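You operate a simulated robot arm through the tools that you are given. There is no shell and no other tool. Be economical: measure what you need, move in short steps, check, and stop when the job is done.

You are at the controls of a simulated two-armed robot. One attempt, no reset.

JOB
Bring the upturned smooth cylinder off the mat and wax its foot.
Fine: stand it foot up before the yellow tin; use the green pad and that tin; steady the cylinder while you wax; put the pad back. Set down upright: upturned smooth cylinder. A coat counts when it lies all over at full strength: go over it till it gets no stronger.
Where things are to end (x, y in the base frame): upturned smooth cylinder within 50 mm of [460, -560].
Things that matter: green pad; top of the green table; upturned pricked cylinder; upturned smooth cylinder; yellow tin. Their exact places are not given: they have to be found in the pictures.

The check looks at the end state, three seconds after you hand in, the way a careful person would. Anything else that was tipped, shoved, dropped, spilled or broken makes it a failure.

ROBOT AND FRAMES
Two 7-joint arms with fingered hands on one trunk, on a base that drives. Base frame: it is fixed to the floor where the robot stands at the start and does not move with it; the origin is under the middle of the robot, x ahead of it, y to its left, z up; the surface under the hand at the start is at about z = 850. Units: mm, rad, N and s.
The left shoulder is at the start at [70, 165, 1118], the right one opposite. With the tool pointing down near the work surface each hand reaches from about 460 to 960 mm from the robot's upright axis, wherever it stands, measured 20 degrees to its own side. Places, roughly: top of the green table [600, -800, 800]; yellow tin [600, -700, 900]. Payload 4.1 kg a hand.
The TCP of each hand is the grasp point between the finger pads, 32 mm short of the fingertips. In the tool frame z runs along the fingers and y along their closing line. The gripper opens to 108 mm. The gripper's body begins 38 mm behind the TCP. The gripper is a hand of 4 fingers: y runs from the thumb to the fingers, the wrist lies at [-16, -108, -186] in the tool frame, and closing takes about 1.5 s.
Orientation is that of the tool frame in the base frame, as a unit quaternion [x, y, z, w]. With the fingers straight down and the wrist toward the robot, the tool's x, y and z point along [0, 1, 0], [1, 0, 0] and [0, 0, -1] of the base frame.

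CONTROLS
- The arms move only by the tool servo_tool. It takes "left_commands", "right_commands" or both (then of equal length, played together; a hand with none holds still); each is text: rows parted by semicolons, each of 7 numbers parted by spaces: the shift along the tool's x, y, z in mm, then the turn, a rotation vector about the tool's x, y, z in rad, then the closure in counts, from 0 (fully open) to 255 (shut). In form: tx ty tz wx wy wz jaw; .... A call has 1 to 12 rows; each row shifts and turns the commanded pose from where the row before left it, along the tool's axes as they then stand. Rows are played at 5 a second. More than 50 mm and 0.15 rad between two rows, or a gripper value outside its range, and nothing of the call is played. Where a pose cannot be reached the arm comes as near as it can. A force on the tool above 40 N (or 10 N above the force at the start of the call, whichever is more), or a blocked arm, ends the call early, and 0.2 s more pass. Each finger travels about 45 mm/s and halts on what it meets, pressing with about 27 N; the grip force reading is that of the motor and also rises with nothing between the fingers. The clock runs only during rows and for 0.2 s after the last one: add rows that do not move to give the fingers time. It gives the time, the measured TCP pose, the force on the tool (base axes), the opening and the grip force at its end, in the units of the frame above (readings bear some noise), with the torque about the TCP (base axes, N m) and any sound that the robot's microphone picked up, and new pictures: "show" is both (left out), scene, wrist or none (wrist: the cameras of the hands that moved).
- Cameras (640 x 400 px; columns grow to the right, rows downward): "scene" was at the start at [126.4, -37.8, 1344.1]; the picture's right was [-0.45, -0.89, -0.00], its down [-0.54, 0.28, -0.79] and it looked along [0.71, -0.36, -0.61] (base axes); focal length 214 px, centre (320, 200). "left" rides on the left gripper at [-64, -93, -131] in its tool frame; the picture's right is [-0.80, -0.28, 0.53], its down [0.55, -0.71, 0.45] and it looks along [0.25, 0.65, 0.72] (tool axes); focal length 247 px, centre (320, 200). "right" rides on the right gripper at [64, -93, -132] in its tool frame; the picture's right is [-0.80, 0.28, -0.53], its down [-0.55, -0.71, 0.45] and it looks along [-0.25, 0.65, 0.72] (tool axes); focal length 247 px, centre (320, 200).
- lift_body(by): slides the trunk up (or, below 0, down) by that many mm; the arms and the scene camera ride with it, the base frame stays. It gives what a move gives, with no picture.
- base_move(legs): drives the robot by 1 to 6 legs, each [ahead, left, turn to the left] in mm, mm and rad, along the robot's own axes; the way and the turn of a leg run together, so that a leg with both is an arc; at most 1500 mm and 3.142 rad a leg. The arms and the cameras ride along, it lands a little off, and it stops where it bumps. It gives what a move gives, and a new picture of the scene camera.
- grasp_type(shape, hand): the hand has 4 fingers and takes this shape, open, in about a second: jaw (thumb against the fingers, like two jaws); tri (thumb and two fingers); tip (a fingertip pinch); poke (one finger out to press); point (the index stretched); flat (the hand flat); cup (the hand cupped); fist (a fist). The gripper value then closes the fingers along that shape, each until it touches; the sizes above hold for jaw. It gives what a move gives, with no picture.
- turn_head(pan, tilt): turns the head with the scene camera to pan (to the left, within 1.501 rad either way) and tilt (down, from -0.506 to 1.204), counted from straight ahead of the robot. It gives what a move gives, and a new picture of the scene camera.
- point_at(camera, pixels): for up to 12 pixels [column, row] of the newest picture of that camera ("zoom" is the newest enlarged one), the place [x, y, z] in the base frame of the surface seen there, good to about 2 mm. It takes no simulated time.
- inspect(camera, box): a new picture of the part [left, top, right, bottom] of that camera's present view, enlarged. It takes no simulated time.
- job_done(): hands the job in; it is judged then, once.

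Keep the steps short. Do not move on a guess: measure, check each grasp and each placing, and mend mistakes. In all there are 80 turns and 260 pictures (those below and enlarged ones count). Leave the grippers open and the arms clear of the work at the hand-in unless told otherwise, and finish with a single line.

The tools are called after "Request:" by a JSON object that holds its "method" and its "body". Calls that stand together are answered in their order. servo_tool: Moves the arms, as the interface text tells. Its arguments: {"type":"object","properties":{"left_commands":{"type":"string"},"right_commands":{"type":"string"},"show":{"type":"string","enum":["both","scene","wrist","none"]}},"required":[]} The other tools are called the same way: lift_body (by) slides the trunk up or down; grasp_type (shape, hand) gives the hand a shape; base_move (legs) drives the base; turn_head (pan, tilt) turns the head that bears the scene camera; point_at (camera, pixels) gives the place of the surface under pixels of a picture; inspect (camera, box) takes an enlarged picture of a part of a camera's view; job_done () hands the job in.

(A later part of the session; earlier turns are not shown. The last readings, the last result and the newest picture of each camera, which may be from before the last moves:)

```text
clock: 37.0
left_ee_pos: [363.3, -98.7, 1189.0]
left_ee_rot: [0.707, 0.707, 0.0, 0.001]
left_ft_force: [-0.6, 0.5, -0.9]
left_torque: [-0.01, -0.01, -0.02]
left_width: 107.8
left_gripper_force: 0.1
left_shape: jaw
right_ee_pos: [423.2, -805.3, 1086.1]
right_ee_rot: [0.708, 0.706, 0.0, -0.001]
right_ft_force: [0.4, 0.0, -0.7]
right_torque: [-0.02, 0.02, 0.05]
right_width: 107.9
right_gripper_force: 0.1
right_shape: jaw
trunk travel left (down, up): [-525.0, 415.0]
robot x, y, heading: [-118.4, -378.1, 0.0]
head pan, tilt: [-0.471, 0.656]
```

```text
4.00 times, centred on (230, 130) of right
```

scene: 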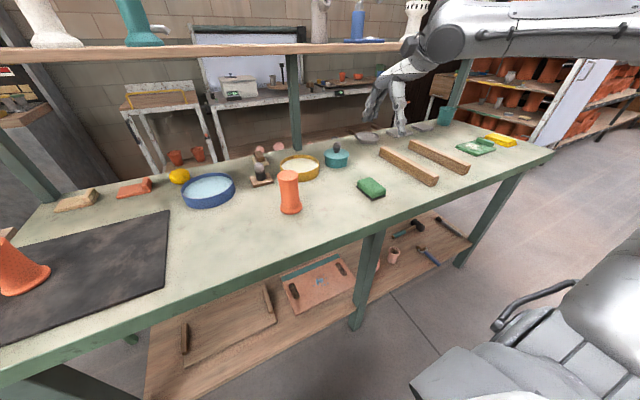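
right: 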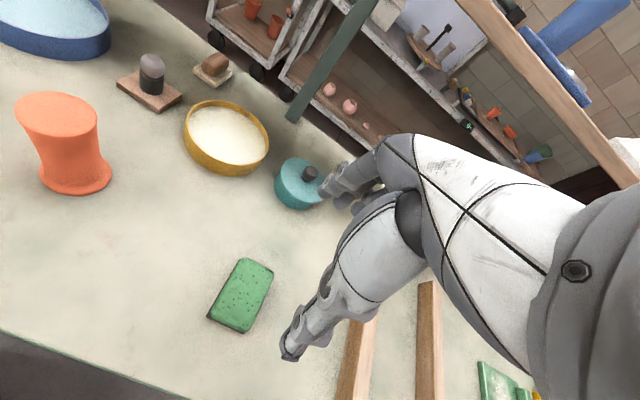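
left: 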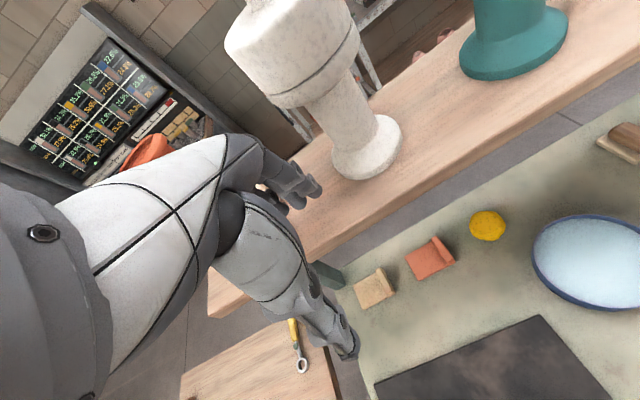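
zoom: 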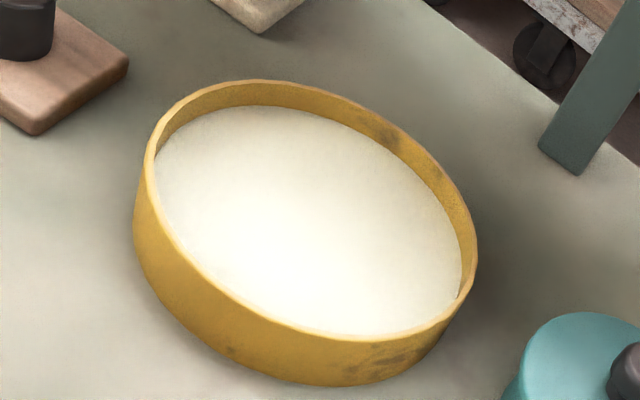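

The tin centre is (642,-660), its rim at z 882 and the wax at 873. I descend over the pad to TCP z≈920 first.

Request:
{"method": "servo_tool", "body": {"right_commands": "-3 3 0 0 0 0 0;0 0 40 0 0 0 0;0 0 40 0 0 0 0;0 0 40 0 0 0 0;0 0 30 0 0 0 0;0 0 15 0 0 0 0;0 0 0 0 0 0 0", "show": "both"}}

```text
clock: 38.6
left_ee_pos: [361.7, -99.5, 1189.2]
left_ee_rot: [0.706, 0.708, 0.001, 0.001]
left_ft_force: [0.0, 0.3, 0.5]
left_torque: [0.03, 0.02, 0.02]
left_width: 107.7
left_gripper_force: 0.1
left_shape: jaw
right_ee_pos: [427.8, -809.6, 918.3]
right_ee_rot: [0.707, 0.707, 0.001, 0.0]
right_ft_force: [0.3, 0.3, -0.1]
right_torque: [0.0, 0.01, 0.01]
right_width: 107.7
right_gripper_force: 0.1
right_shape: jaw
trunk travel left (down, up): [-525.0, 415.0]
robot x, y, heading: [-120.3, -380.2, -0.004]
head pan, tilt: [-0.471, 0.656]
```

scene: 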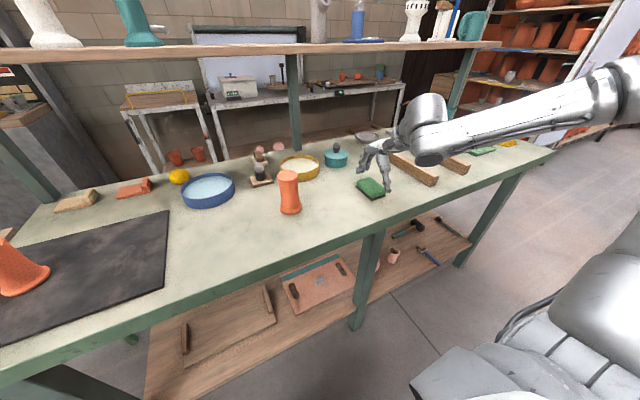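
right: 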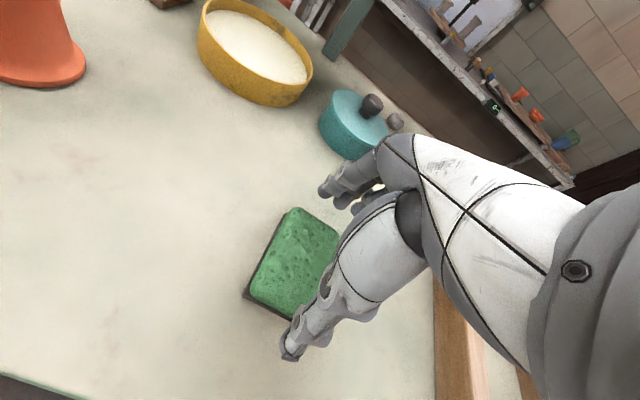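

The fingers straddle the pad lengthwise. I go down 20 to z≈898 and close.

Request:
{"method": "servo_tool", "body": {"right_commands": "1 -1 10 0 0 0 0;0 0 10 0 0 0 0;0 0 0 0 0 0 30;0 0 0 0 0 0 60;0 0 0 0 0 0 90;0 0 0 0 0 0 120;0 0 0 0 0 0 150;0 0 0 0 0 0 150;0 0 0 0 0 0 150;0 0 0 0 0 0 150", "show": "wrist"}}

```text
clock: 40.8
left_ee_pos: [362.3, -98.3, 1189.7]
left_ee_rot: [0.707, 0.708, 0.0, 0.0]
left_ft_force: [-0.8, -0.4, -0.1]
left_torque: [-0.01, 0.02, 0.01]
left_width: 107.6
left_gripper_force: 0.1
left_shape: jaw
right_ee_pos: [426.7, -809.5, 896.5]
right_ee_rot: [0.709, 0.706, 0.001, -0.001]
right_ft_force: [-0.4, 0.2, -0.3]
right_torque: [0.01, 0.0, 0.01]
right_width: 80.1
right_gripper_force: 26.8
right_shape: jaw
trunk travel left (down, up): [-525.0, 415.0]
robot x, y, heading: [-119.5, -380.6, 0.002]
head pan, tilt: [-0.471, 0.656]
```

right: 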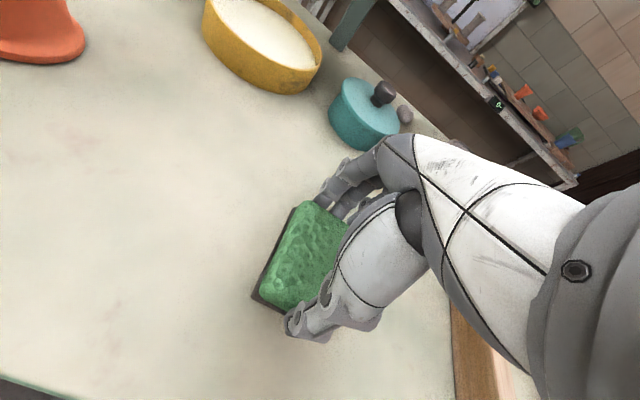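

Gripped at width 80, force 27. I lift it by 60 and look.

Request:
{"method": "servo_tool", "body": {"right_commands": "0 0 -10 0 0 0 150;0 0 -25 0 0 0 150;0 0 -25 0 0 0 150;0 0 0 0 0 0 150", "show": "both"}}

```text
clock: 41.8
left_ee_pos: [362.3, -99.0, 1188.7]
left_ee_rot: [0.706, 0.708, 0.0, 0.0]
left_ft_force: [-0.4, 0.6, -0.6]
left_torque: [0.02, 0.02, 0.03]
left_width: 107.8
left_gripper_force: 0.0
left_shape: jaw
right_ee_pos: [425.0, -809.1, 956.9]
right_ee_rot: [0.708, 0.706, 0.001, -0.001]
right_ft_force: [-0.1, -0.3, -0.8]
right_torque: [0.04, 0.02, -0.01]
right_width: 80.1
right_gripper_force: 26.8
right_shape: jaw
trunk travel left (down, up): [-525.0, 415.0]
robot x, y, heading: [-116.4, -381.5, 0.005]
head pan, tilt: [-0.471, 0.656]
```

scene: 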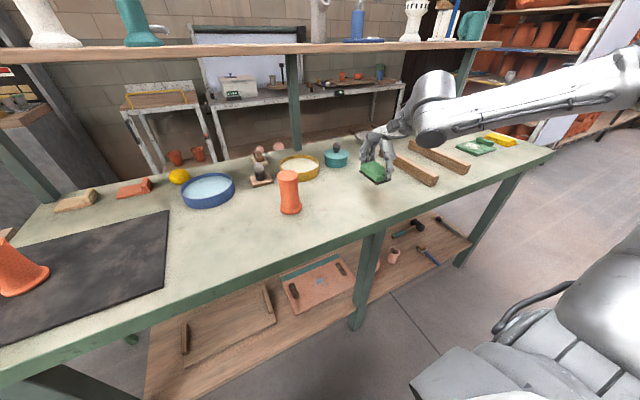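
right: 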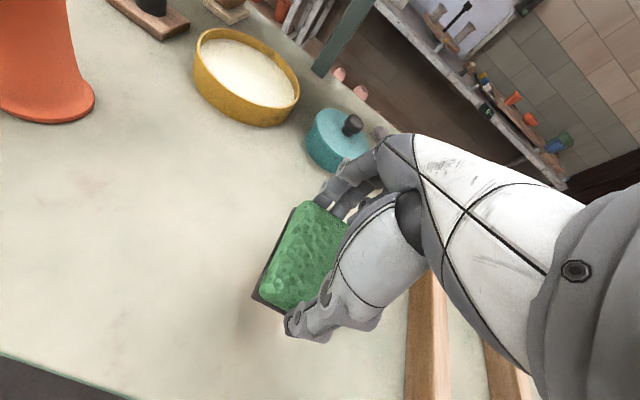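

The black sole came up with the pad, so it belongs to the pad and its bottom lies 45 mm below the TCP. While the right hand holds the pad aside, I bring the left hand in to steady the cylinder. It first goes to about (464,-340,1100).

Request:
{"method": "servo_tool", "body": {"left_commands": "-24 10 9 0 0 0 0;-24 10 9 0 0 0 0;-24 10 9 0 0 0 0;-24 10 9 0 0 0 0;-24 10 9 0 0 0 0;-24 10 9 0 0 0 0;-24 10 9 0 0 0 0;-24 10 9 0 0 0 0;-24 10 9 0 0 0 0;-24 10 9 0 0 0 0;0 0 0 0 0 0 0", "show": "scene"}}

Request:
{"method": "servo_tool", "body": {"left_commands": "0 0 0 0 -0.145 0 0;0 0 0 0 -0.145 0 0;0 0 0 0 -0.145 0 0;0 0 0 0 -0.145 0 0;0 0 0 0 -0.145 0 0;0 0 0 0 -0.145 0 0;0 0 0 0 -0.145 0 0;0 0 0 0 -0.145 0 0;0 0 0 0 -0.145 0 0;0 0 0 0 0 0 0", "show": "both"}}

```text
clock: 44.2
left_ee_pos: [460.9, -337.0, 1099.5]
left_ee_rot: [0.706, 0.708, -0.001, -0.001]
left_ft_force: [0.1, 1.2, 0.3]
left_torque: [-0.03, -0.04, 0.02]
left_width: 107.8
left_gripper_force: 0.0
left_shape: jaw
right_ee_pos: [425.3, -809.4, 956.6]
right_ee_rot: [0.708, 0.706, 0.0, 0.0]
right_ft_force: [-0.6, 0.8, -1.7]
right_torque: [-0.03, 0.0, -0.02]
right_width: 80.1
right_gripper_force: 26.6
right_shape: jaw
trunk travel left (down, up): [-525.0, 415.0]
robot x, y, heading: [-119.8, -376.4, -0.002]
head pan, tilt: [-0.471, 0.656]
```

scene: 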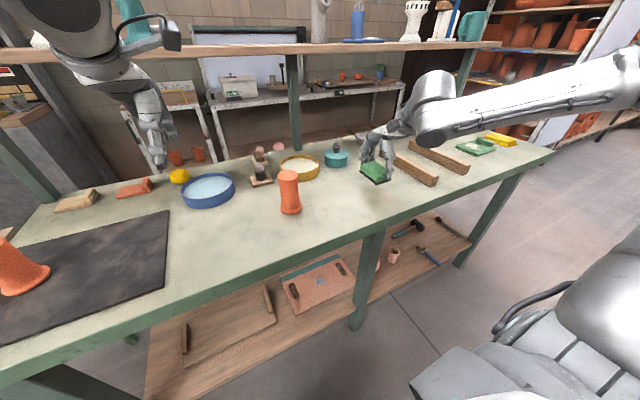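

```text
clock: 46.4
left_ee_pos: [462.6, -340.6, 1100.7]
left_ee_rot: [0.562, 0.561, -0.43, 0.43]
left_ft_force: [0.1, 1.1, 0.3]
left_torque: [-0.04, 0.0, 0.02]
left_width: 107.9
left_gripper_force: 0.0
left_shape: jaw
right_ee_pos: [425.3, -810.2, 955.6]
right_ee_rot: [0.708, 0.706, 0.001, 0.0]
right_ft_force: [-0.2, -0.5, -0.4]
right_torque: [0.04, 0.01, 0.01]
right_width: 80.3
right_gripper_force: 26.7
right_shape: jaw
trunk travel left (down, up): [-525.0, 415.0]
robot x, y, heading: [-117.8, -381.4, -0.005]
head pan, tilt: [-0.471, 0.656]
```

scene: 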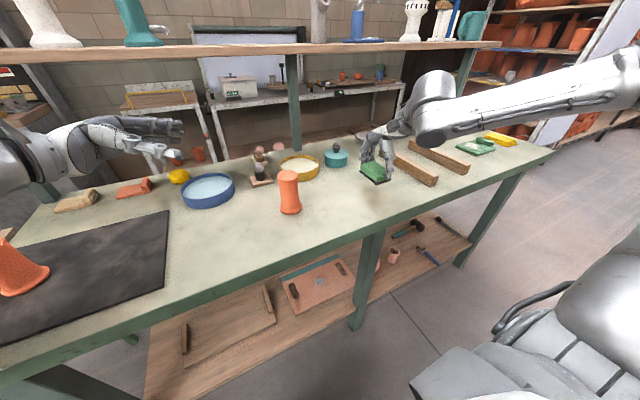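
left: 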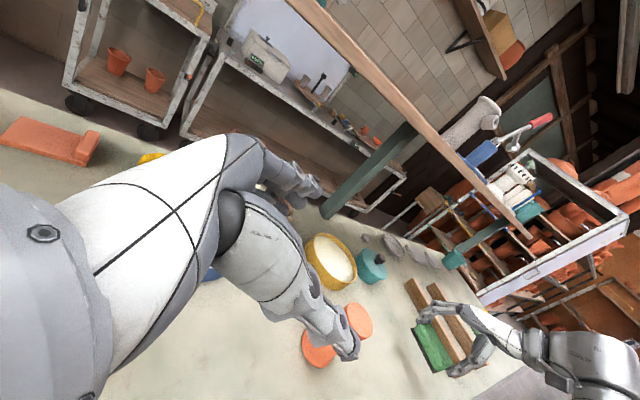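

The left hand now lies sideways with a slight downward tilt. I check where its forearm and the blue tin lie before I lower it.

Request:
{"method": "point_at", "body": {"camera": "scene", "pixels": [[10, 170], [60, 155], [100, 140], [208, 178], [230, 195], [208, 206], [179, 176], [20, 265], [289, 174], [289, 212]]}}

```text
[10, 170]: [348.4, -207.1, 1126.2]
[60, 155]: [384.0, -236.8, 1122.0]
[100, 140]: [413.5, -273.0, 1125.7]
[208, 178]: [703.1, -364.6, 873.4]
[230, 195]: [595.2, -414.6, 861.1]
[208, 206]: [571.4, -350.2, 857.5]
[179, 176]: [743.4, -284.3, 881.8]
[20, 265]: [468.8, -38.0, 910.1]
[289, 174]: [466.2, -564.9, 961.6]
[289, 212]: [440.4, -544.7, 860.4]
```

The blue tin is in front of x 571, so the left hand's path at x≈464±65 is clear. I lower the left hand straight to z≈907.

Request:
{"method": "servo_tool", "body": {"left_commands": "31 0 8.4 0 0 0 0;31 0 8.4 0 0 0 0;31 0 8.4 0 0 0 0;31 0 8.4 0 0 0 0;31 0 8.4 0 0 0 0;31 0 8.4 0 0 0 0;0 0 0 0 0 0 0", "show": "both"}}

```text
clock: 48.0
left_ee_pos: [463.0, -337.0, 907.1]
left_ee_rot: [0.562, 0.562, -0.428, 0.43]
left_ft_force: [-0.9, -0.3, 0.4]
left_torque: [0.03, -0.01, 0.03]
left_width: 107.7
left_gripper_force: 0.1
left_shape: jaw
right_ee_pos: [425.2, -808.4, 956.4]
right_ee_rot: [0.708, 0.706, 0.001, 0.0]
right_ft_force: [0.3, -0.4, 0.1]
right_torque: [0.02, -0.02, -0.01]
right_width: 80.3
right_gripper_force: 27.3
right_shape: jaw
trunk travel left (down, up): [-525.0, 415.0]
robot x, y, heading: [-120.0, -380.1, 0.001]
head pan, tilt: [-0.471, 0.656]
```

scene: 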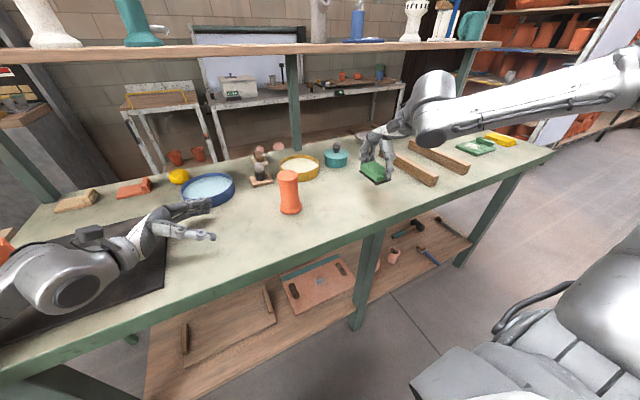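
left: 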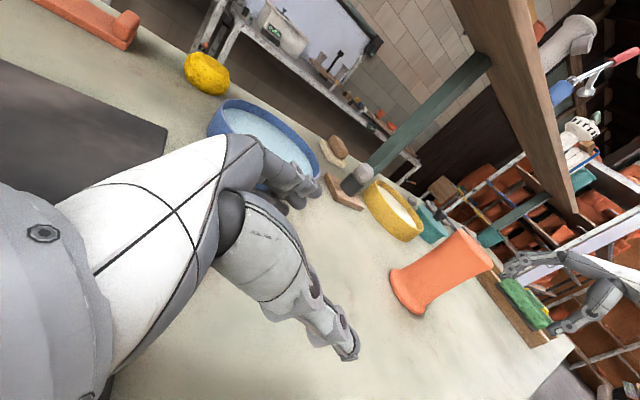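

The hand is in line. I approach the cylinder 150 mm to the right (−y), then check.

Request:
{"method": "servo_tool", "body": {"left_commands": "-7.9 0 29 0 0 0 0;-7.9 0 29 0 0 0 0;-7.9 0 29 0 0 0 0;-7.9 0 29 0 0 0 0;-7.9 0 29 0 0 0 0;0 0 0 0 0 0 0", "show": "both"}}

```text
clock: 49.6
left_ee_pos: [451.0, -383.5, 918.1]
left_ee_rot: [0.535, 0.591, -0.395, 0.458]
left_ft_force: [0.5, 0.3, -0.9]
left_torque: [-0.01, -0.01, -0.01]
left_width: 107.8
left_gripper_force: 0.0
left_shape: jaw
right_ee_pos: [446.0, -710.0, 962.9]
right_ee_rot: [0.668, 0.744, 0.01, 0.003]
right_ft_force: [0.0, 0.4, -1.0]
right_torque: [0.02, 0.03, 0.0]
right_width: 80.3
right_gripper_force: 27.2
right_shape: jaw
trunk travel left (down, up): [-525.0, 415.0]
robot x, y, heading: [-126.0, -338.6, 0.113]
head pan, tilt: [-0.471, 0.656]
stopped in row 6 (left hand): the arm was blocked; the commanded pose is now the measured one
```

scene: 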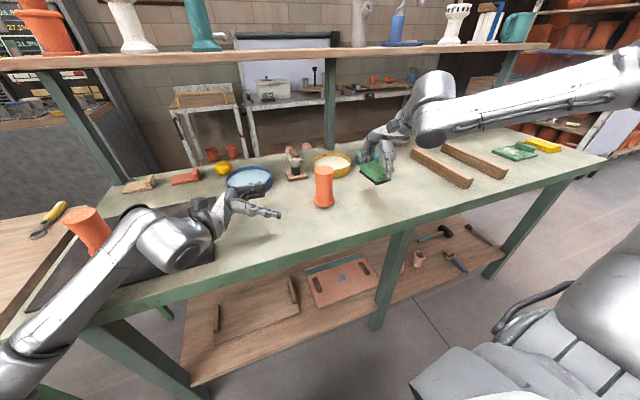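
left: 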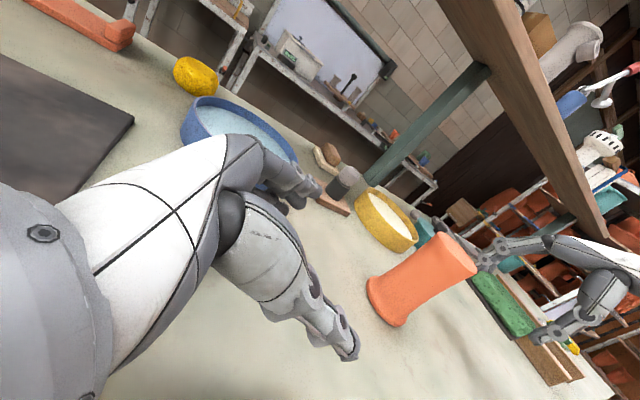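

The left forearm met the table's front edge and turned the base by 0.11 rad. I stop the approach, raise the left hand straight up, and check that nothing was shifted.

Request:
{"method": "servo_tool", "body": {"left_commands": "-29 0 -7.9 0 0 0 0;-29 0 -7.9 0 0 0 0;-29 0 -7.9 0 0 0 0;-29 0 -7.9 0 0 0 0;-29 0 -7.9 0 0 0 0;-29 0 -7.9 0 0 0 0;0 0 0 0 0 0 0", "show": "scene"}}

```text
clock: 51.2
left_ee_pos: [466.6, -382.8, 1086.2]
left_ee_rot: [0.53, 0.593, -0.404, 0.452]
left_ft_force: [-0.6, -1.1, 0.2]
left_torque: [0.0, 0.0, -0.01]
left_width: 107.4
left_gripper_force: 0.0
left_shape: jaw
right_ee_pos: [460.9, -707.8, 957.1]
right_ee_rot: [0.669, 0.743, 0.0, -0.001]
right_ft_force: [0.4, 0.2, -0.5]
right_torque: [0.0, 0.01, -0.01]
right_width: 80.2
right_gripper_force: 27.0
right_shape: jaw
trunk travel left (down, up): [-525.0, 415.0]
robot x, y, heading: [-124.0, -339.5, 0.107]
head pan, tilt: [-0.471, 0.656]
```

scene: 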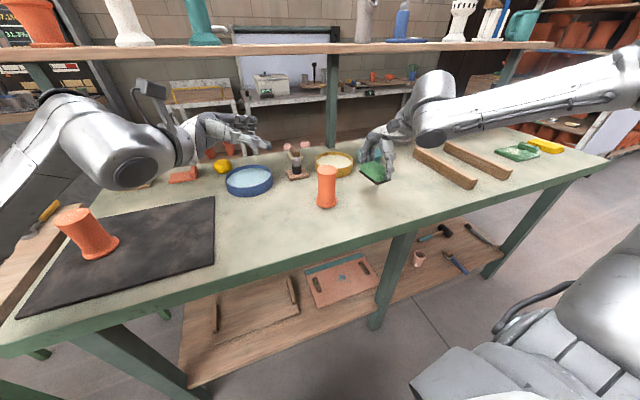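

Request:
{"method": "point_at", "body": {"camera": "scene", "pixels": [[326, 172], [74, 213], [336, 158], [248, 178], [215, 198], [105, 172], [100, 120], [20, 150]]}}

Request:
{"method": "inspect", "body": {"camera": "scene", "box": [0, 120, 360, 345]}}

```text
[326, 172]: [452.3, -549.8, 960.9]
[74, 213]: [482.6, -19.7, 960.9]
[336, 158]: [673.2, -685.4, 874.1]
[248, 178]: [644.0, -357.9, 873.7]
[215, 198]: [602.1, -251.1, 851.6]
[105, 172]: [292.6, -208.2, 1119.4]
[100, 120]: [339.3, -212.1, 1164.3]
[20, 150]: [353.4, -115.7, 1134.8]
```

```text
1.78 times, centred on (180, 232) of scene
```

zoom: 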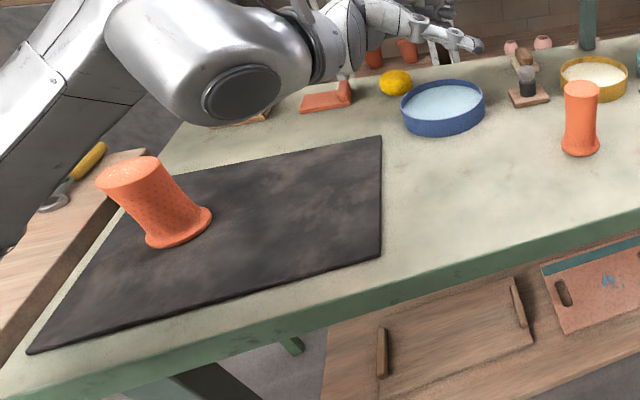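

Everything is unmoved. I will raise the pad hand, straighten the base, shift it 100 left and raise the trunk by 100, so that the left forearm comes over the table edge.

Request:
{"method": "servo_tool", "body": {"right_commands": "0 0 -40 0 0 0 150;0 0 -40 0 0 0 150;0 0 -20 0 0 0 150;0 0 0 0 0 0 150", "show": "none"}}

Request:
{"method": "base_move", "body": {"legs": [[0, 0, -0.107], [0, 100, 0]]}}

Request:
{"method": "lift_body", "body": {"by": 100}}

```text
clock: 52.2
left_ee_pos: [467.2, -383.7, 1086.5]
left_ee_rot: [0.531, 0.592, -0.404, 0.452]
left_ft_force: [0.2, -0.1, 0.2]
left_torque: [-0.04, 0.01, -0.02]
left_width: 107.6
left_gripper_force: 0.1
left_shape: jaw
right_ee_pos: [462.4, -709.0, 1055.1]
right_ee_rot: [0.67, 0.742, 0.001, -0.001]
right_ft_force: [0.5, 1.1, -1.3]
right_torque: [0.0, 0.04, -0.01]
right_width: 80.1
right_gripper_force: 27.1
right_shape: jaw
trunk travel left (down, up): [-525.0, 415.0]
robot x, y, heading: [-126.3, -339.4, 0.108]
head pan, tilt: [-0.471, 0.656]
```

```text
clock: 53.9
left_ee_pos: [458.2, -343.1, 1086.0]
left_ee_rot: [0.56, 0.563, -0.427, 0.431]
left_ft_force: [-0.1, -0.1, -0.1]
left_torque: [-0.05, -0.01, 0.0]
left_width: 107.8
left_gripper_force: 0.1
left_shape: jaw
right_ee_pos: [420.6, -667.0, 1056.5]
right_ee_rot: [0.708, 0.706, 0.0, 0.0]
right_ft_force: [0.0, 0.7, -0.7]
right_torque: [-0.03, 0.01, -0.04]
right_width: 79.9
right_gripper_force: 26.3
right_shape: jaw
trunk travel left (down, up): [-525.0, 415.0]
robot x, y, heading: [-123.2, -235.0, 0.0]
head pan, tilt: [-0.471, 0.656]
```

scene: 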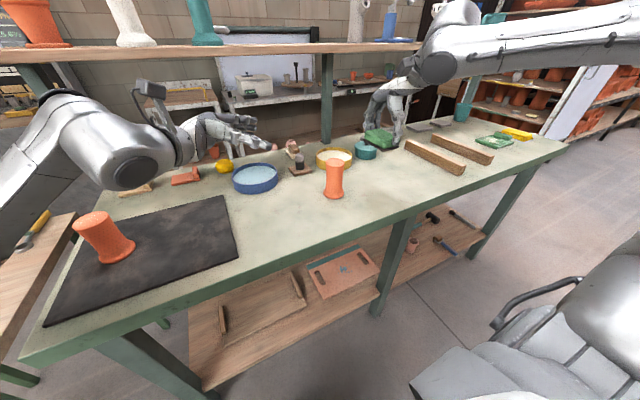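

```text
clock: 55.2
left_ee_pos: [458.0, -343.4, 1185.7]
left_ee_rot: [0.561, 0.563, -0.428, 0.43]
left_ft_force: [0.7, 0.3, -0.4]
left_torque: [-0.02, -0.02, -0.02]
left_width: 108.1
left_gripper_force: 0.1
left_shape: jaw
right_ee_pos: [421.6, -668.2, 1155.5]
right_ee_rot: [0.708, 0.707, 0.0, 0.0]
right_ft_force: [0.2, 0.1, -0.2]
right_torque: [-0.01, -0.02, 0.0]
right_width: 80.2
right_gripper_force: 27.3
right_shape: jaw
trunk travel left (down, up): [-625.0, 315.0]
robot x, y, heading: [-125.9, -239.8, 0.003]
head pan, tilt: [-0.471, 0.656]
```

I check where the shelf edge lies before reaching to the tin with the pad.

Request:
{"method": "turn_head", "body": {"pan": -0.471, "tilt": 0.656}}

Request:
{"method": "point_at", "body": {"camera": "scene", "pixels": [[300, 60], [330, 66], [335, 130], [333, 190], [330, 180], [260, 265]]}}

```text
clock: 55.8
left_ee_pos: [458.0, -344.2, 1185.7]
left_ee_rot: [0.561, 0.563, -0.427, 0.431]
left_ft_force: [-0.1, 0.8, -0.2]
left_torque: [0.02, -0.01, -0.05]
left_width: 107.6
left_gripper_force: 0.1
left_shape: jaw
right_ee_pos: [421.3, -668.0, 1156.3]
right_ee_rot: [0.708, 0.706, 0.0, -0.001]
right_ft_force: [0.2, -0.4, -0.7]
right_torque: [-0.01, -0.05, -0.02]
right_width: 80.2
right_gripper_force: 27.3
right_shape: jaw
trunk travel left (down, up): [-625.0, 315.0]
robot x, y, heading: [-126.6, -236.1, -0.002]
head pan, tilt: [-0.471, 0.656]
```

scene: 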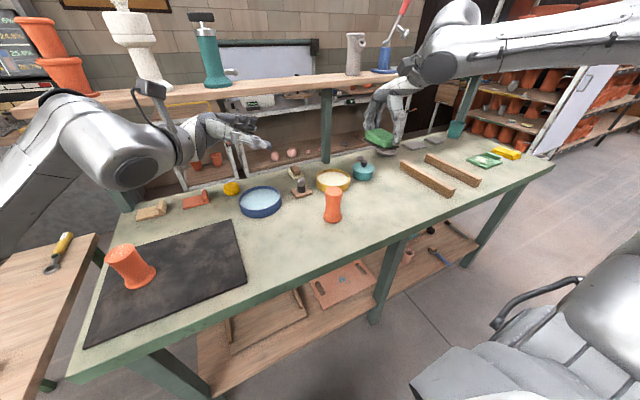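

```text
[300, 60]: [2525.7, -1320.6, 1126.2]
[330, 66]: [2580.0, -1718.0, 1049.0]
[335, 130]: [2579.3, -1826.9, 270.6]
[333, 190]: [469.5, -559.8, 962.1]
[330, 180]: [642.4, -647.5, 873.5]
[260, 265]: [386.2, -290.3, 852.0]
```

Request:
{"method": "point_at", "body": {"camera": "scene", "pixels": [[300, 88], [300, 80], [350, 82], [326, 130], [322, 160]]}}

Request:
{"method": "servo_tool", "body": {"right_commands": "0 0 47 0 0 0 150;0 0 47 0 0 0 150;0 0 40 0 0 0 150;0 40 0 0 0 0 150;0 40 0 0 0 0 150;0 40 0 0 0 0 150;2 40 0 0 0 0 150;2 40 0 0 0 0 150;2 20 0 0 0 0 150;2 0 0 0 0 0 150", "show": "both"}}

```text
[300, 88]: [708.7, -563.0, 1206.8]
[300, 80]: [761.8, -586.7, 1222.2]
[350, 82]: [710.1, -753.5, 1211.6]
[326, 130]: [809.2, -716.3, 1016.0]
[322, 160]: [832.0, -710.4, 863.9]
```

```text
clock: 58.0
left_ee_pos: [458.9, -344.7, 1185.2]
left_ee_rot: [0.561, 0.564, -0.428, 0.43]
left_ft_force: [0.5, 0.3, -0.3]
left_torque: [0.0, -0.03, 0.0]
left_width: 107.8
left_gripper_force: 0.1
left_shape: jaw
right_ee_pos: [616.4, -663.3, 1024.2]
right_ee_rot: [0.708, 0.706, 0.0, -0.001]
right_ft_force: [0.7, 0.7, -0.8]
right_torque: [-0.01, 0.01, 0.03]
right_width: 79.7
right_gripper_force: 27.0
right_shape: jaw
right hand out of reach, approached as far as the arm can: row 8, 9
trunk travel left (down, up): [-625.0, 315.0]
robot x, y, heading: [-125.6, -239.4, 0.001]
head pan, tilt: [-0.471, 0.656]
```

scene: 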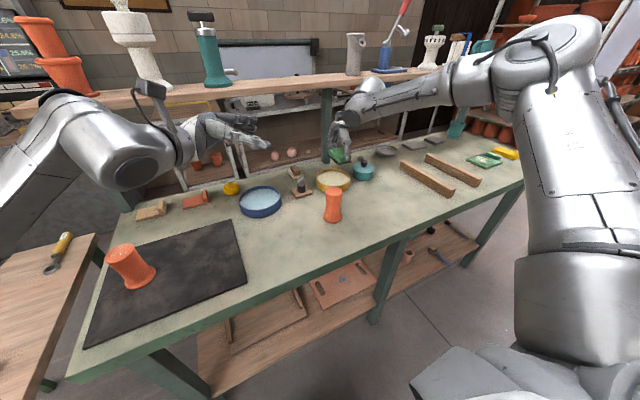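
right: 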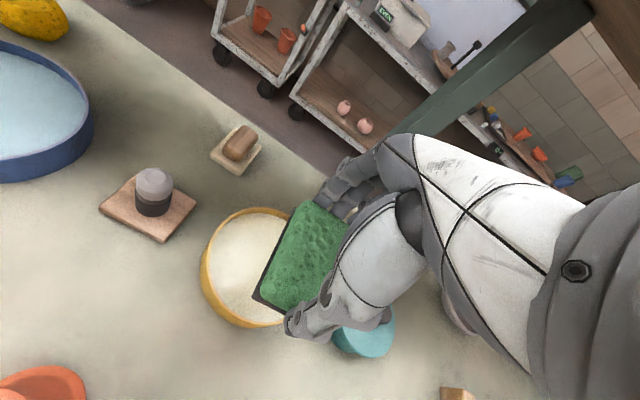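

The tin is just out of reach, at x 616 of 642. I drive 60 ahead, then align over the tin.

Request:
{"method": "base_move", "body": {"legs": [[60, 0, 0]]}}

```text
clock: 59.0
left_ee_pos: [518.7, -345.0, 1186.1]
left_ee_rot: [0.561, 0.564, -0.428, 0.429]
left_ft_force: [0.6, 0.1, 0.1]
left_torque: [0.01, -0.01, 0.01]
left_width: 107.9
left_gripper_force: 0.1
left_shape: jaw
right_ee_pos: [674.7, -663.6, 1024.4]
right_ee_rot: [0.708, 0.706, 0.0, 0.0]
right_ft_force: [-0.6, 0.3, -0.6]
right_torque: [0.01, 0.02, -0.02]
right_width: 79.9
right_gripper_force: 26.6
right_shape: jaw
trunk travel left (down, up): [-625.0, 315.0]
robot x, y, heading: [-63.1, -236.6, 0.0]
head pan, tilt: [-0.471, 0.656]
```

scene: 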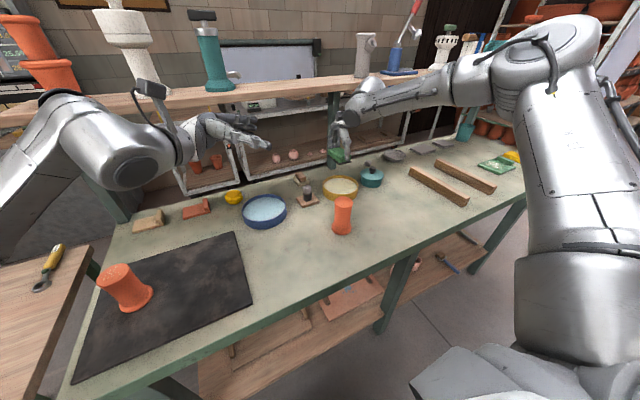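

I align to (642,-660) and lower to z≈935, with the pad bottom at about 890, just above the rim.

Request:
{"method": "servo_tool", "body": {"right_commands": "3.6 -33 0 0 0 0 150;0 0 30 0 0 0 150;0 0 30 0 0 0 150;0 0 25 0 0 0 150;0 0 0 0 0 0 150", "show": "both"}}

```text
clock: 60.2
left_ee_pos: [518.9, -343.6, 1185.0]
left_ee_rot: [0.561, 0.563, -0.428, 0.43]
left_ft_force: [0.5, 0.1, -0.5]
left_torque: [0.03, 0.01, -0.03]
left_width: 107.8
left_gripper_force: 0.2
left_shape: jaw
right_ee_pos: [639.4, -659.3, 938.9]
right_ee_rot: [0.709, 0.706, 0.0, -0.001]
right_ft_force: [0.2, -0.2, -0.5]
right_torque: [0.05, 0.0, -0.02]
right_width: 79.7
right_gripper_force: 27.1
right_shape: jaw
trunk travel left (down, up): [-625.0, 315.0]
robot x, y, heading: [-67.4, -239.8, 0.001]
head pan, tilt: [-0.471, 0.656]
```

scene: 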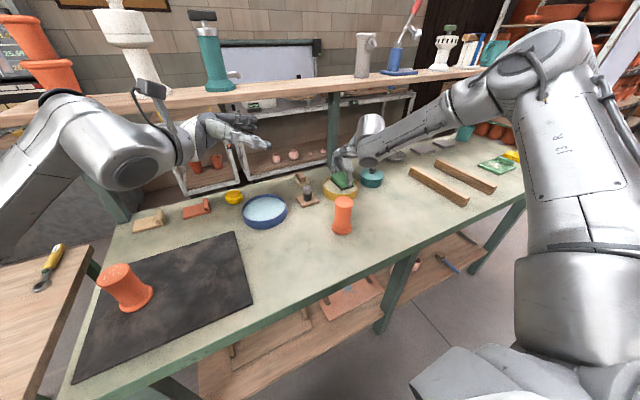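
right: 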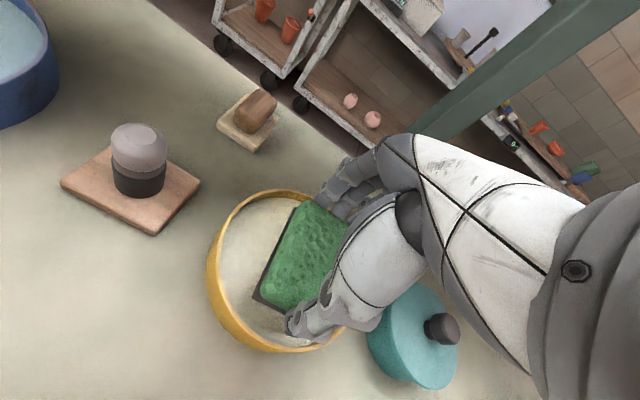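

The pad is centred over the wax. I lower it gently to contact.

Request:
{"method": "servo_tool", "body": {"right_commands": "0 0 8 0 0 0 150;0 0 6 0 0 0 150;0 0 3 0 0 0 150;0 0 2 0 0 0 150;0 0 2 0 0 0 150;0 0 0 0 0 0 150", "show": "none"}}

```text
clock: 61.6
left_ee_pos: [517.0, -344.6, 1185.7]
left_ee_rot: [0.562, 0.563, -0.428, 0.43]
left_ft_force: [0.4, 0.1, -0.1]
left_torque: [-0.03, -0.03, 0.02]
left_width: 107.8
left_gripper_force: 0.1
left_shape: jaw
right_ee_pos: [631.9, -661.6, 924.3]
right_ee_rot: [0.707, 0.707, 0.002, 0.001]
right_ft_force: [3.5, 1.2, 2.0]
right_torque: [-0.03, -0.07, 0.07]
right_width: 79.6
right_gripper_force: 27.2
right_shape: jaw
right hand out of reach, approached as far as the arm can: row 1, 2, 5
trunk travel left (down, up): [-625.0, 315.0]
robot x, y, heading: [-63.5, -236.5, -0.002]
head pan, tilt: [-0.471, 0.656]
```

The arm runs out of reach low down. I raise the hand 110, lower the trunk 100, and try again.

Request:
{"method": "servo_tool", "body": {"right_commands": "0 0 -35 0 0 0 150;0 5 -38 0 0 0 150;0 5 -38 0 0 0 150;0 0 0 0 0 0 150", "show": "none"}}

Request:
{"method": "lift_body", "body": {"by": -100}}

```text
clock: 62.6
left_ee_pos: [519.8, -344.3, 1187.7]
left_ee_rot: [0.562, 0.563, -0.428, 0.43]
left_ft_force: [-0.4, 0.1, 0.2]
left_torque: [0.02, -0.02, 0.01]
left_width: 107.5
left_gripper_force: 0.0
left_shape: jaw
right_ee_pos: [639.7, -661.4, 1037.5]
right_ee_rot: [0.709, 0.706, 0.001, -0.001]
right_ft_force: [0.1, 0.1, 0.1]
right_torque: [0.0, -0.01, -0.01]
right_width: 79.7
right_gripper_force: 26.7
right_shape: jaw
trunk travel left (down, up): [-625.0, 315.0]
robot x, y, heading: [-64.7, -238.7, 0.002]
head pan, tilt: [-0.471, 0.656]
```

```text
clock: 63.9
left_ee_pos: [516.7, -344.7, 1086.4]
left_ee_rot: [0.561, 0.563, -0.428, 0.43]
left_ft_force: [0.2, 1.1, -0.6]
left_torque: [-0.03, -0.02, 0.01]
left_width: 107.8
left_gripper_force: 0.1
left_shape: jaw
right_ee_pos: [640.7, -661.2, 937.2]
right_ee_rot: [0.708, 0.706, 0.001, 0.0]
right_ft_force: [0.0, -0.6, -0.1]
right_torque: [0.02, 0.01, -0.03]
right_width: 79.7
right_gripper_force: 27.0
right_shape: jaw
trunk travel left (down, up): [-525.0, 415.0]
robot x, y, heading: [-65.3, -238.1, 0.003]
head pan, tilt: [-0.471, 0.656]
```

I lower to the wax.

Request:
{"method": "servo_tool", "body": {"right_commands": "0 0 8 0 0 0 150;0 0 6 0 0 0 150;0 0 3 0 0 0 150;0 0 2 0 0 0 150;0 0 1 0 0 0 150;0 0 0 0 0 0 150", "show": "wrist"}}

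```text
clock: 65.3
left_ee_pos: [517.4, -345.3, 1086.4]
left_ee_rot: [0.562, 0.562, -0.428, 0.431]
left_ft_force: [0.1, 0.4, 0.6]
left_torque: [-0.01, 0.04, -0.03]
left_width: 108.2
left_gripper_force: 0.0
left_shape: jaw
right_ee_pos: [639.9, -662.1, 917.8]
right_ee_rot: [0.708, 0.707, 0.001, 0.001]
right_ft_force: [2.7, -3.5, 7.5]
right_torque: [-0.12, 0.13, 0.09]
right_width: 79.8
right_gripper_force: 27.1
right_shape: jaw
trunk travel left (down, up): [-525.0, 415.0]
robot x, y, heading: [-64.8, -239.0, 0.0]
head pan, tilt: [-0.471, 0.656]
```

right: 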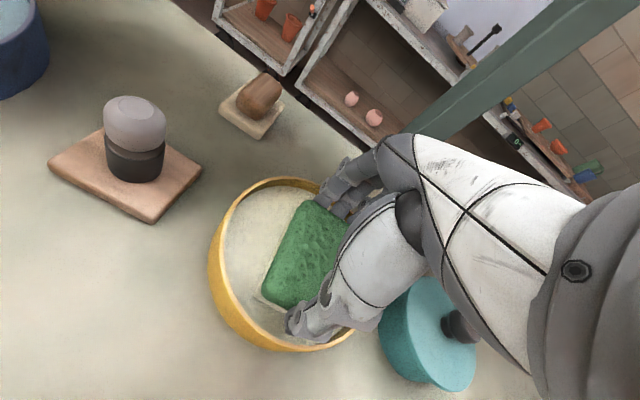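

The pad touches the wax at z 918 with 7.5 N. I rub a little, staying off the rim, then lift.

Request:
{"method": "servo_tool", "body": {"right_commands": "5 0 0 0 0 0 150;5 0 0 0 0 0 150;-5 0 0 0 0 0 150;-5 0 0 0 0 0 150;-5 0 0 0 0 0 150;5 0 0 0 0 0 150;0 4 0 0 0 0 150;0 -4 0 0 0 0 150;0 0 -10 0 0 0 150;0 0 -30 0 0 0 150;0 0 -40 0 0 0 150;0 0 0 0 0 0 150", "show": "both"}}

```text
clock: 67.9
left_ee_pos: [518.4, -345.5, 1085.8]
left_ee_rot: [0.561, 0.563, -0.428, 0.429]
left_ft_force: [0.6, 0.4, -0.1]
left_torque: [0.01, 0.0, 0.01]
left_width: 107.8
left_gripper_force: 0.2
left_shape: jaw
right_ee_pos: [639.6, -663.8, 996.3]
right_ee_rot: [0.709, 0.706, 0.001, -0.001]
right_ft_force: [0.5, 0.1, -0.2]
right_torque: [0.02, 0.01, 0.03]
right_width: 79.1
right_gripper_force: 27.3
right_shape: jaw
trunk travel left (down, up): [-525.0, 415.0]
robot x, y, heading: [-63.6, -238.3, 0.006]
head pan, tilt: [-0.471, 0.656]
```

scene: 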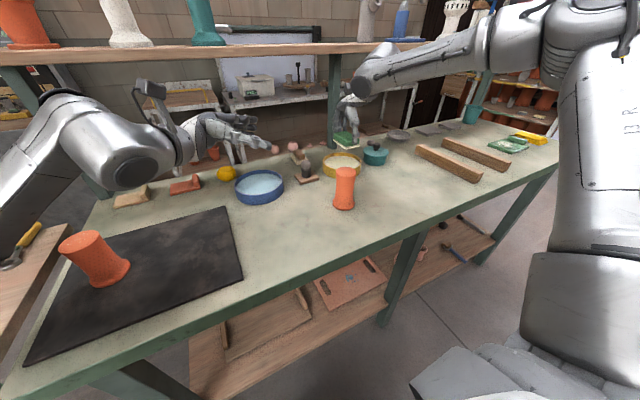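
right: 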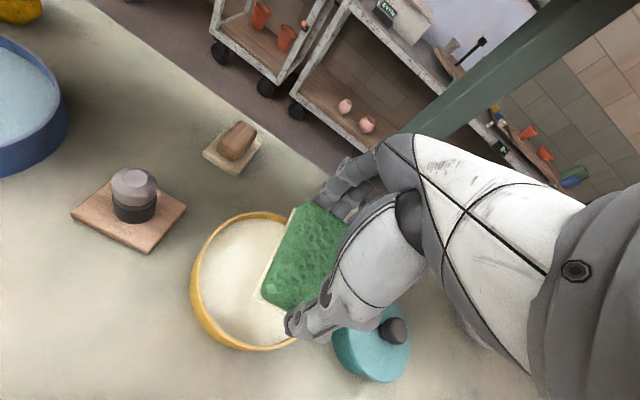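

The sole now shows a pale wax coat. For the left arm I raise the trunk by 120 and look left to see its forearm and the table edge.

Request:
{"method": "lift_body", "body": {"by": 120}}

Request:
{"method": "turn_head", "body": {"pan": -0.1, "tilt": 0.85}}

```text
clock: 69.4
left_ee_pos: [518.2, -344.5, 1205.3]
left_ee_rot: [0.561, 0.564, -0.428, 0.43]
left_ft_force: [0.7, -0.4, 0.1]
left_torque: [-0.02, -0.03, 0.0]
left_width: 107.8
left_gripper_force: 0.0
left_shape: jaw
right_ee_pos: [640.7, -663.9, 1117.2]
right_ee_rot: [0.709, 0.705, 0.001, 0.0]
right_ft_force: [0.3, 0.2, -0.5]
right_torque: [0.01, 0.01, 0.01]
right_width: 78.8
right_gripper_force: 26.8
right_shape: jaw
trunk travel left (down, up): [-645.0, 295.0]
robot x, y, heading: [-68.4, -239.2, -0.003]
head pan, tilt: [-0.471, 0.656]
```

```text
clock: 70.2
left_ee_pos: [518.1, -344.8, 1205.3]
left_ee_rot: [0.561, 0.563, -0.428, 0.43]
left_ft_force: [-0.1, -0.3, -0.5]
left_torque: [0.01, 0.01, 0.01]
left_width: 107.6
left_gripper_force: 0.1
left_shape: jaw
right_ee_pos: [640.3, -663.4, 1117.9]
right_ee_rot: [0.708, 0.706, 0.001, -0.001]
right_ft_force: [-0.2, -0.7, -1.1]
right_torque: [0.01, -0.01, 0.0]
right_width: 79.1
right_gripper_force: 26.9
right_shape: jaw
trunk travel left (down, up): [-645.0, 295.0]
robot x, y, heading: [-64.1, -237.2, 0.002]
head pan, tilt: [-0.099, 0.85]
```

scene: 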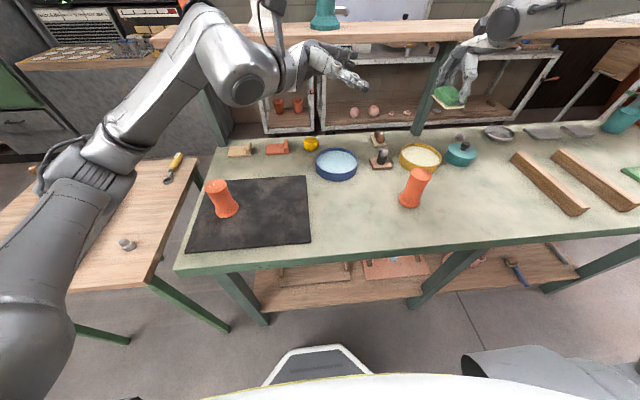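

Good view: the left elbow is out at left, near (90,160). I bring the left hand to x 464 and down 190, in two halves, watching the forearm.

Request:
{"method": "servo_tool", "body": {"left_commands": "0 -27 0 0 0 0 0;0 -27 0 0 0 0 0;32 0 8.7 0 0 0 0;32 0 8.7 0 0 0 0;32 0 8.7 0 0 0 0;32 0 8.7 0 0 0 0;32 0 8.7 0 0 0 0;32 0 8.7 0 0 0 0;0 0 0 0 0 0 0", "show": "scene"}}

```text
clock: 72.2
left_ee_pos: [464.3, -344.7, 1006.3]
left_ee_rot: [0.561, 0.563, -0.428, 0.43]
left_ft_force: [-0.1, -0.5, 0.4]
left_torque: [0.0, 0.05, 0.01]
left_width: 107.8
left_gripper_force: 0.0
left_shape: jaw
right_ee_pos: [638.9, -664.2, 1117.4]
right_ee_rot: [0.709, 0.705, 0.0, -0.001]
right_ft_force: [-0.4, -0.2, -0.3]
right_torque: [0.09, 0.02, 0.0]
right_width: 79.1
right_gripper_force: 27.0
right_shape: jaw
trunk travel left (down, up): [-645.0, 295.0]
robot x, y, heading: [-62.6, -240.9, 0.004]
head pan, tilt: [-0.099, 0.85]
```

scene: 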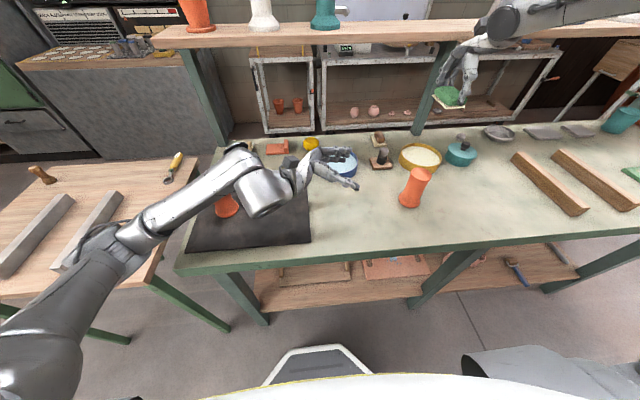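

I check heights of the elbow and the wrist ball.

Request:
{"method": "point_at", "body": {"camera": "scene", "pixels": [[130, 240], [180, 205], [262, 205], [240, 170], [100, 270], [225, 210], [250, 258], [185, 262]]}}

```text
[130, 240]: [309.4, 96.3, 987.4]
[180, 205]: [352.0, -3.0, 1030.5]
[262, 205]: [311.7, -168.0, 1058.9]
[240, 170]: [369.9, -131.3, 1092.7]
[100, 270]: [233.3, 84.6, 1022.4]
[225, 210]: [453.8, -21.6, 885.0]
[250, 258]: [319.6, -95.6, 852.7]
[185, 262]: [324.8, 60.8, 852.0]
```

The elbow's underside would come near the table top. I move the left hand 85 to the right, tilt it a bit steeper, and raise the trunk another 80.

Request:
{"method": "servo_tool", "body": {"left_commands": "-7.4 0 27.3 0 0 0 0;-7.4 0 27.3 0 0 0 0;-7.4 0 27.3 0 0 0 0;0 0 0 0 0.13 0 0;0 0 0 0 0 0 0", "show": "none"}}

Request:
{"method": "lift_body", "body": {"by": 80}}

```text
clock: 73.4
left_ee_pos: [463.6, -428.7, 1006.8]
left_ee_rot: [0.589, 0.589, -0.39, 0.392]
left_ft_force: [0.1, -0.5, -0.3]
left_torque: [0.01, 0.02, 0.0]
left_width: 108.0
left_gripper_force: 0.0
left_shape: jaw
right_ee_pos: [639.2, -662.4, 1118.1]
right_ee_rot: [0.708, 0.706, 0.001, 0.0]
right_ft_force: [1.0, -0.8, -0.6]
right_torque: [-0.01, 0.0, 0.0]
right_width: 78.9
right_gripper_force: 27.2
right_shape: jaw
trunk travel left (down, up): [-645.0, 295.0]
robot x, y, heading: [-62.1, -238.3, 0.001]
head pan, tilt: [-0.099, 0.85]
```

```text
clock: 74.6
left_ee_pos: [462.1, -428.8, 1086.3]
left_ee_rot: [0.589, 0.589, -0.39, 0.392]
left_ft_force: [-1.1, -1.3, -0.5]
left_torque: [0.0, 0.01, 0.02]
left_width: 108.0
left_gripper_force: 0.1
left_shape: jaw
right_ee_pos: [639.0, -663.9, 1199.1]
right_ee_rot: [0.708, 0.706, 0.002, 0.001]
right_ft_force: [-6.1, -0.6, 2.2]
right_torque: [0.0, -0.37, -0.07]
right_width: 78.8
right_gripper_force: 26.3
right_shape: jaw
trunk travel left (down, up): [-725.0, 215.0]
robot x, y, heading: [-64.9, -236.9, 0.003]
head pan, tilt: [-0.099, 0.85]
```

The right hand has touched the shelf's front edge, with −6 N. I pull it back from the shelf and look.

Request:
{"method": "servo_tool", "body": {"right_commands": "0 -20 0 0 0 0 150;0 -40 0 0 0 0 150;0 -40 0 0 0 0 150;0 0 0 0 0 0 150", "show": "scene"}}

Request:
{"method": "turn_head", "body": {"pan": -0.35, "tilt": 0.6}}

```text
clock: 75.6
left_ee_pos: [464.7, -427.5, 1085.3]
left_ee_rot: [0.588, 0.59, -0.39, 0.392]
left_ft_force: [1.3, -0.4, -0.5]
left_torque: [-0.01, 0.02, 0.02]
left_width: 108.2
left_gripper_force: 0.0
left_shape: jaw
right_ee_pos: [542.3, -660.6, 1195.1]
right_ee_rot: [0.708, 0.706, 0.0, 0.0]
right_ft_force: [0.1, 0.7, -0.3]
right_torque: [-0.01, -0.01, 0.0]
right_width: 79.0
right_gripper_force: 26.9
right_shape: jaw
trunk travel left (down, up): [-725.0, 215.0]
robot x, y, heading: [-66.3, -240.7, 0.005]
head pan, tilt: [-0.099, 0.85]
```

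scene: 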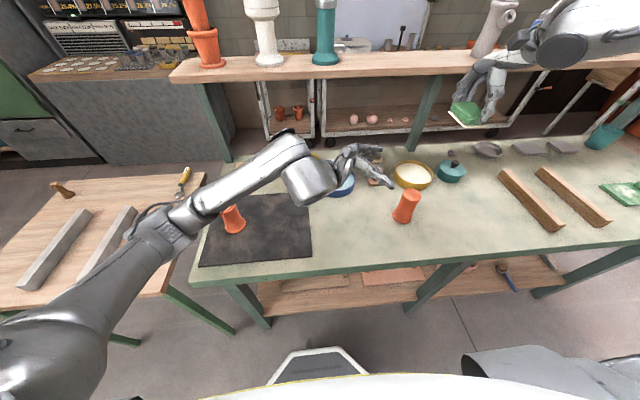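

```text
clock: 76.4
left_ee_pos: [463.8, -427.9, 1086.0]
left_ee_rot: [0.588, 0.589, -0.39, 0.393]
left_ft_force: [0.5, 0.3, 0.3]
left_torque: [0.0, 0.03, -0.03]
left_width: 107.9
left_gripper_force: 0.2
left_shape: jaw
right_ee_pos: [540.7, -662.5, 1196.9]
right_ee_rot: [0.708, 0.706, 0.002, 0.0]
right_ft_force: [-0.3, 0.3, -1.3]
right_torque: [0.01, 0.03, -0.04]
right_width: 79.1
right_gripper_force: 27.2
right_shape: jaw
trunk travel left (down, up): [-725.0, 215.0]
robot x, y, heading: [-64.1, -237.6, 0.007]
head pan, tilt: [-0.351, 0.6]
```

scene: 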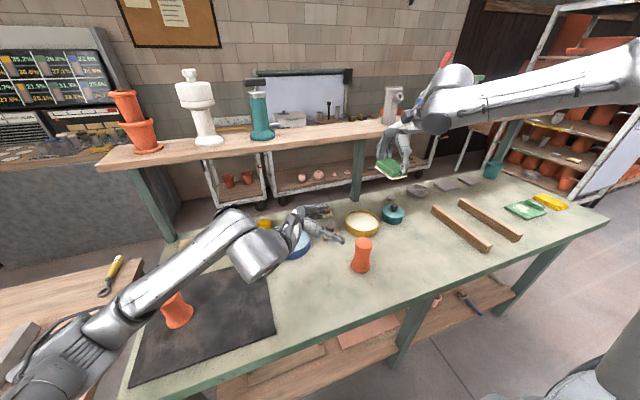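

Nothing on the shelf fell. I lower the left hand in steps, 90 mm first.

Request:
{"method": "servo_tool", "body": {"left_commands": "27.7 0 11.6 0 0 0 0;27.7 0 11.6 0 0 0 0;27.7 0 11.6 0 0 0 0;0 0 0 0 0 0 0", "show": "scene"}}

```text
clock: 77.4
left_ee_pos: [465.0, -427.5, 994.5]
left_ee_rot: [0.588, 0.589, -0.39, 0.393]
left_ft_force: [0.1, 0.5, 0.6]
left_torque: [-0.01, 0.01, -0.01]
left_width: 107.9
left_gripper_force: 0.0
left_shape: jaw
right_ee_pos: [540.8, -662.8, 1196.3]
right_ee_rot: [0.708, 0.706, 0.001, 0.0]
right_ft_force: [-0.1, -0.3, -0.8]
right_torque: [-0.01, -0.01, 0.01]
right_width: 79.3
right_gripper_force: 26.8
right_shape: jaw
trunk travel left (down, up): [-725.0, 215.0]
robot x, y, heading: [-67.0, -237.6, 0.006]
head pan, tilt: [-0.351, 0.6]
```

scene: 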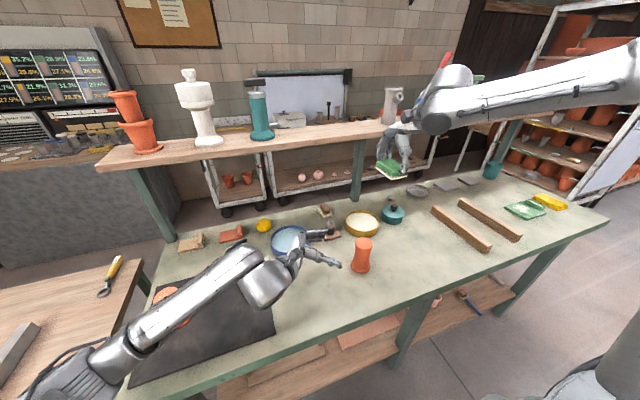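

Request:
{"method": "point_at", "body": {"camera": "scene", "pixels": [[120, 350], [110, 365], [150, 325], [200, 290], [265, 285], [185, 312], [240, 300]]}}

```text
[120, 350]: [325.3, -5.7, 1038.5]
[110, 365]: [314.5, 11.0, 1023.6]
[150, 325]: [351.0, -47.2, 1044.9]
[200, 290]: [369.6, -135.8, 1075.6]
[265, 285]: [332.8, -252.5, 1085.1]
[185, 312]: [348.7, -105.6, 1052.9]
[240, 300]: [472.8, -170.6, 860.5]
```

The forearm is still about 100 mm above the table. I lower the rest by 86 to z≈908.

Request:
{"method": "servo_tool", "body": {"left_commands": "27.7 0 11.6 0 0 0 0;27.7 0 11.6 0 0 0 0;24 0 10 0 0 0 0;0 0 0 0 0 0 0", "show": "scene"}}

Request:
{"method": "point_at", "body": {"camera": "scene", "pixels": [[120, 370], [150, 345], [200, 315], [265, 310], [320, 270], [362, 244]]}}

```text
clock: 78.4
left_ee_pos: [465.2, -429.0, 909.3]
left_ee_rot: [0.588, 0.59, -0.39, 0.392]
left_ft_force: [-0.2, 0.1, 0.0]
left_torque: [0.0, -0.03, 0.03]
left_width: 108.0
left_gripper_force: 0.0
left_shape: jaw
right_ee_pos: [541.2, -662.1, 1195.8]
right_ee_rot: [0.708, 0.706, 0.0, -0.001]
right_ft_force: [-0.2, -0.3, -1.4]
right_torque: [-0.05, -0.01, 0.01]
right_width: 79.2
right_gripper_force: 26.8
right_shape: jaw
trunk travel left (down, up): [-725.0, 215.0]
robot x, y, heading: [-63.4, -237.8, 0.002]
head pan, tilt: [-0.351, 0.6]
```

scene: 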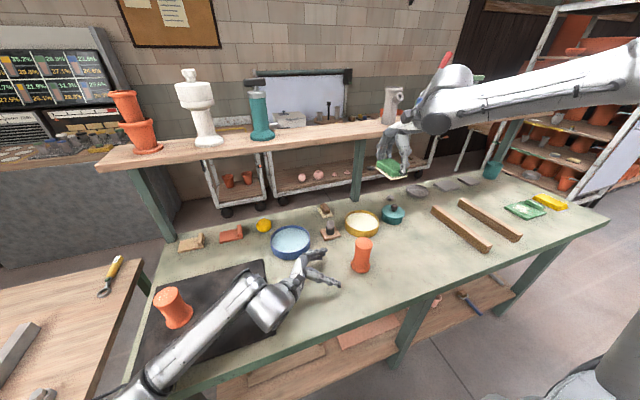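

```text
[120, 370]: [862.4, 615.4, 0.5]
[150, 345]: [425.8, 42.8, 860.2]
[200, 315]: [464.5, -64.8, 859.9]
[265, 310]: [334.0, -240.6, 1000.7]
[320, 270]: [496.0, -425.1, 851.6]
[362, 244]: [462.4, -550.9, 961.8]
```

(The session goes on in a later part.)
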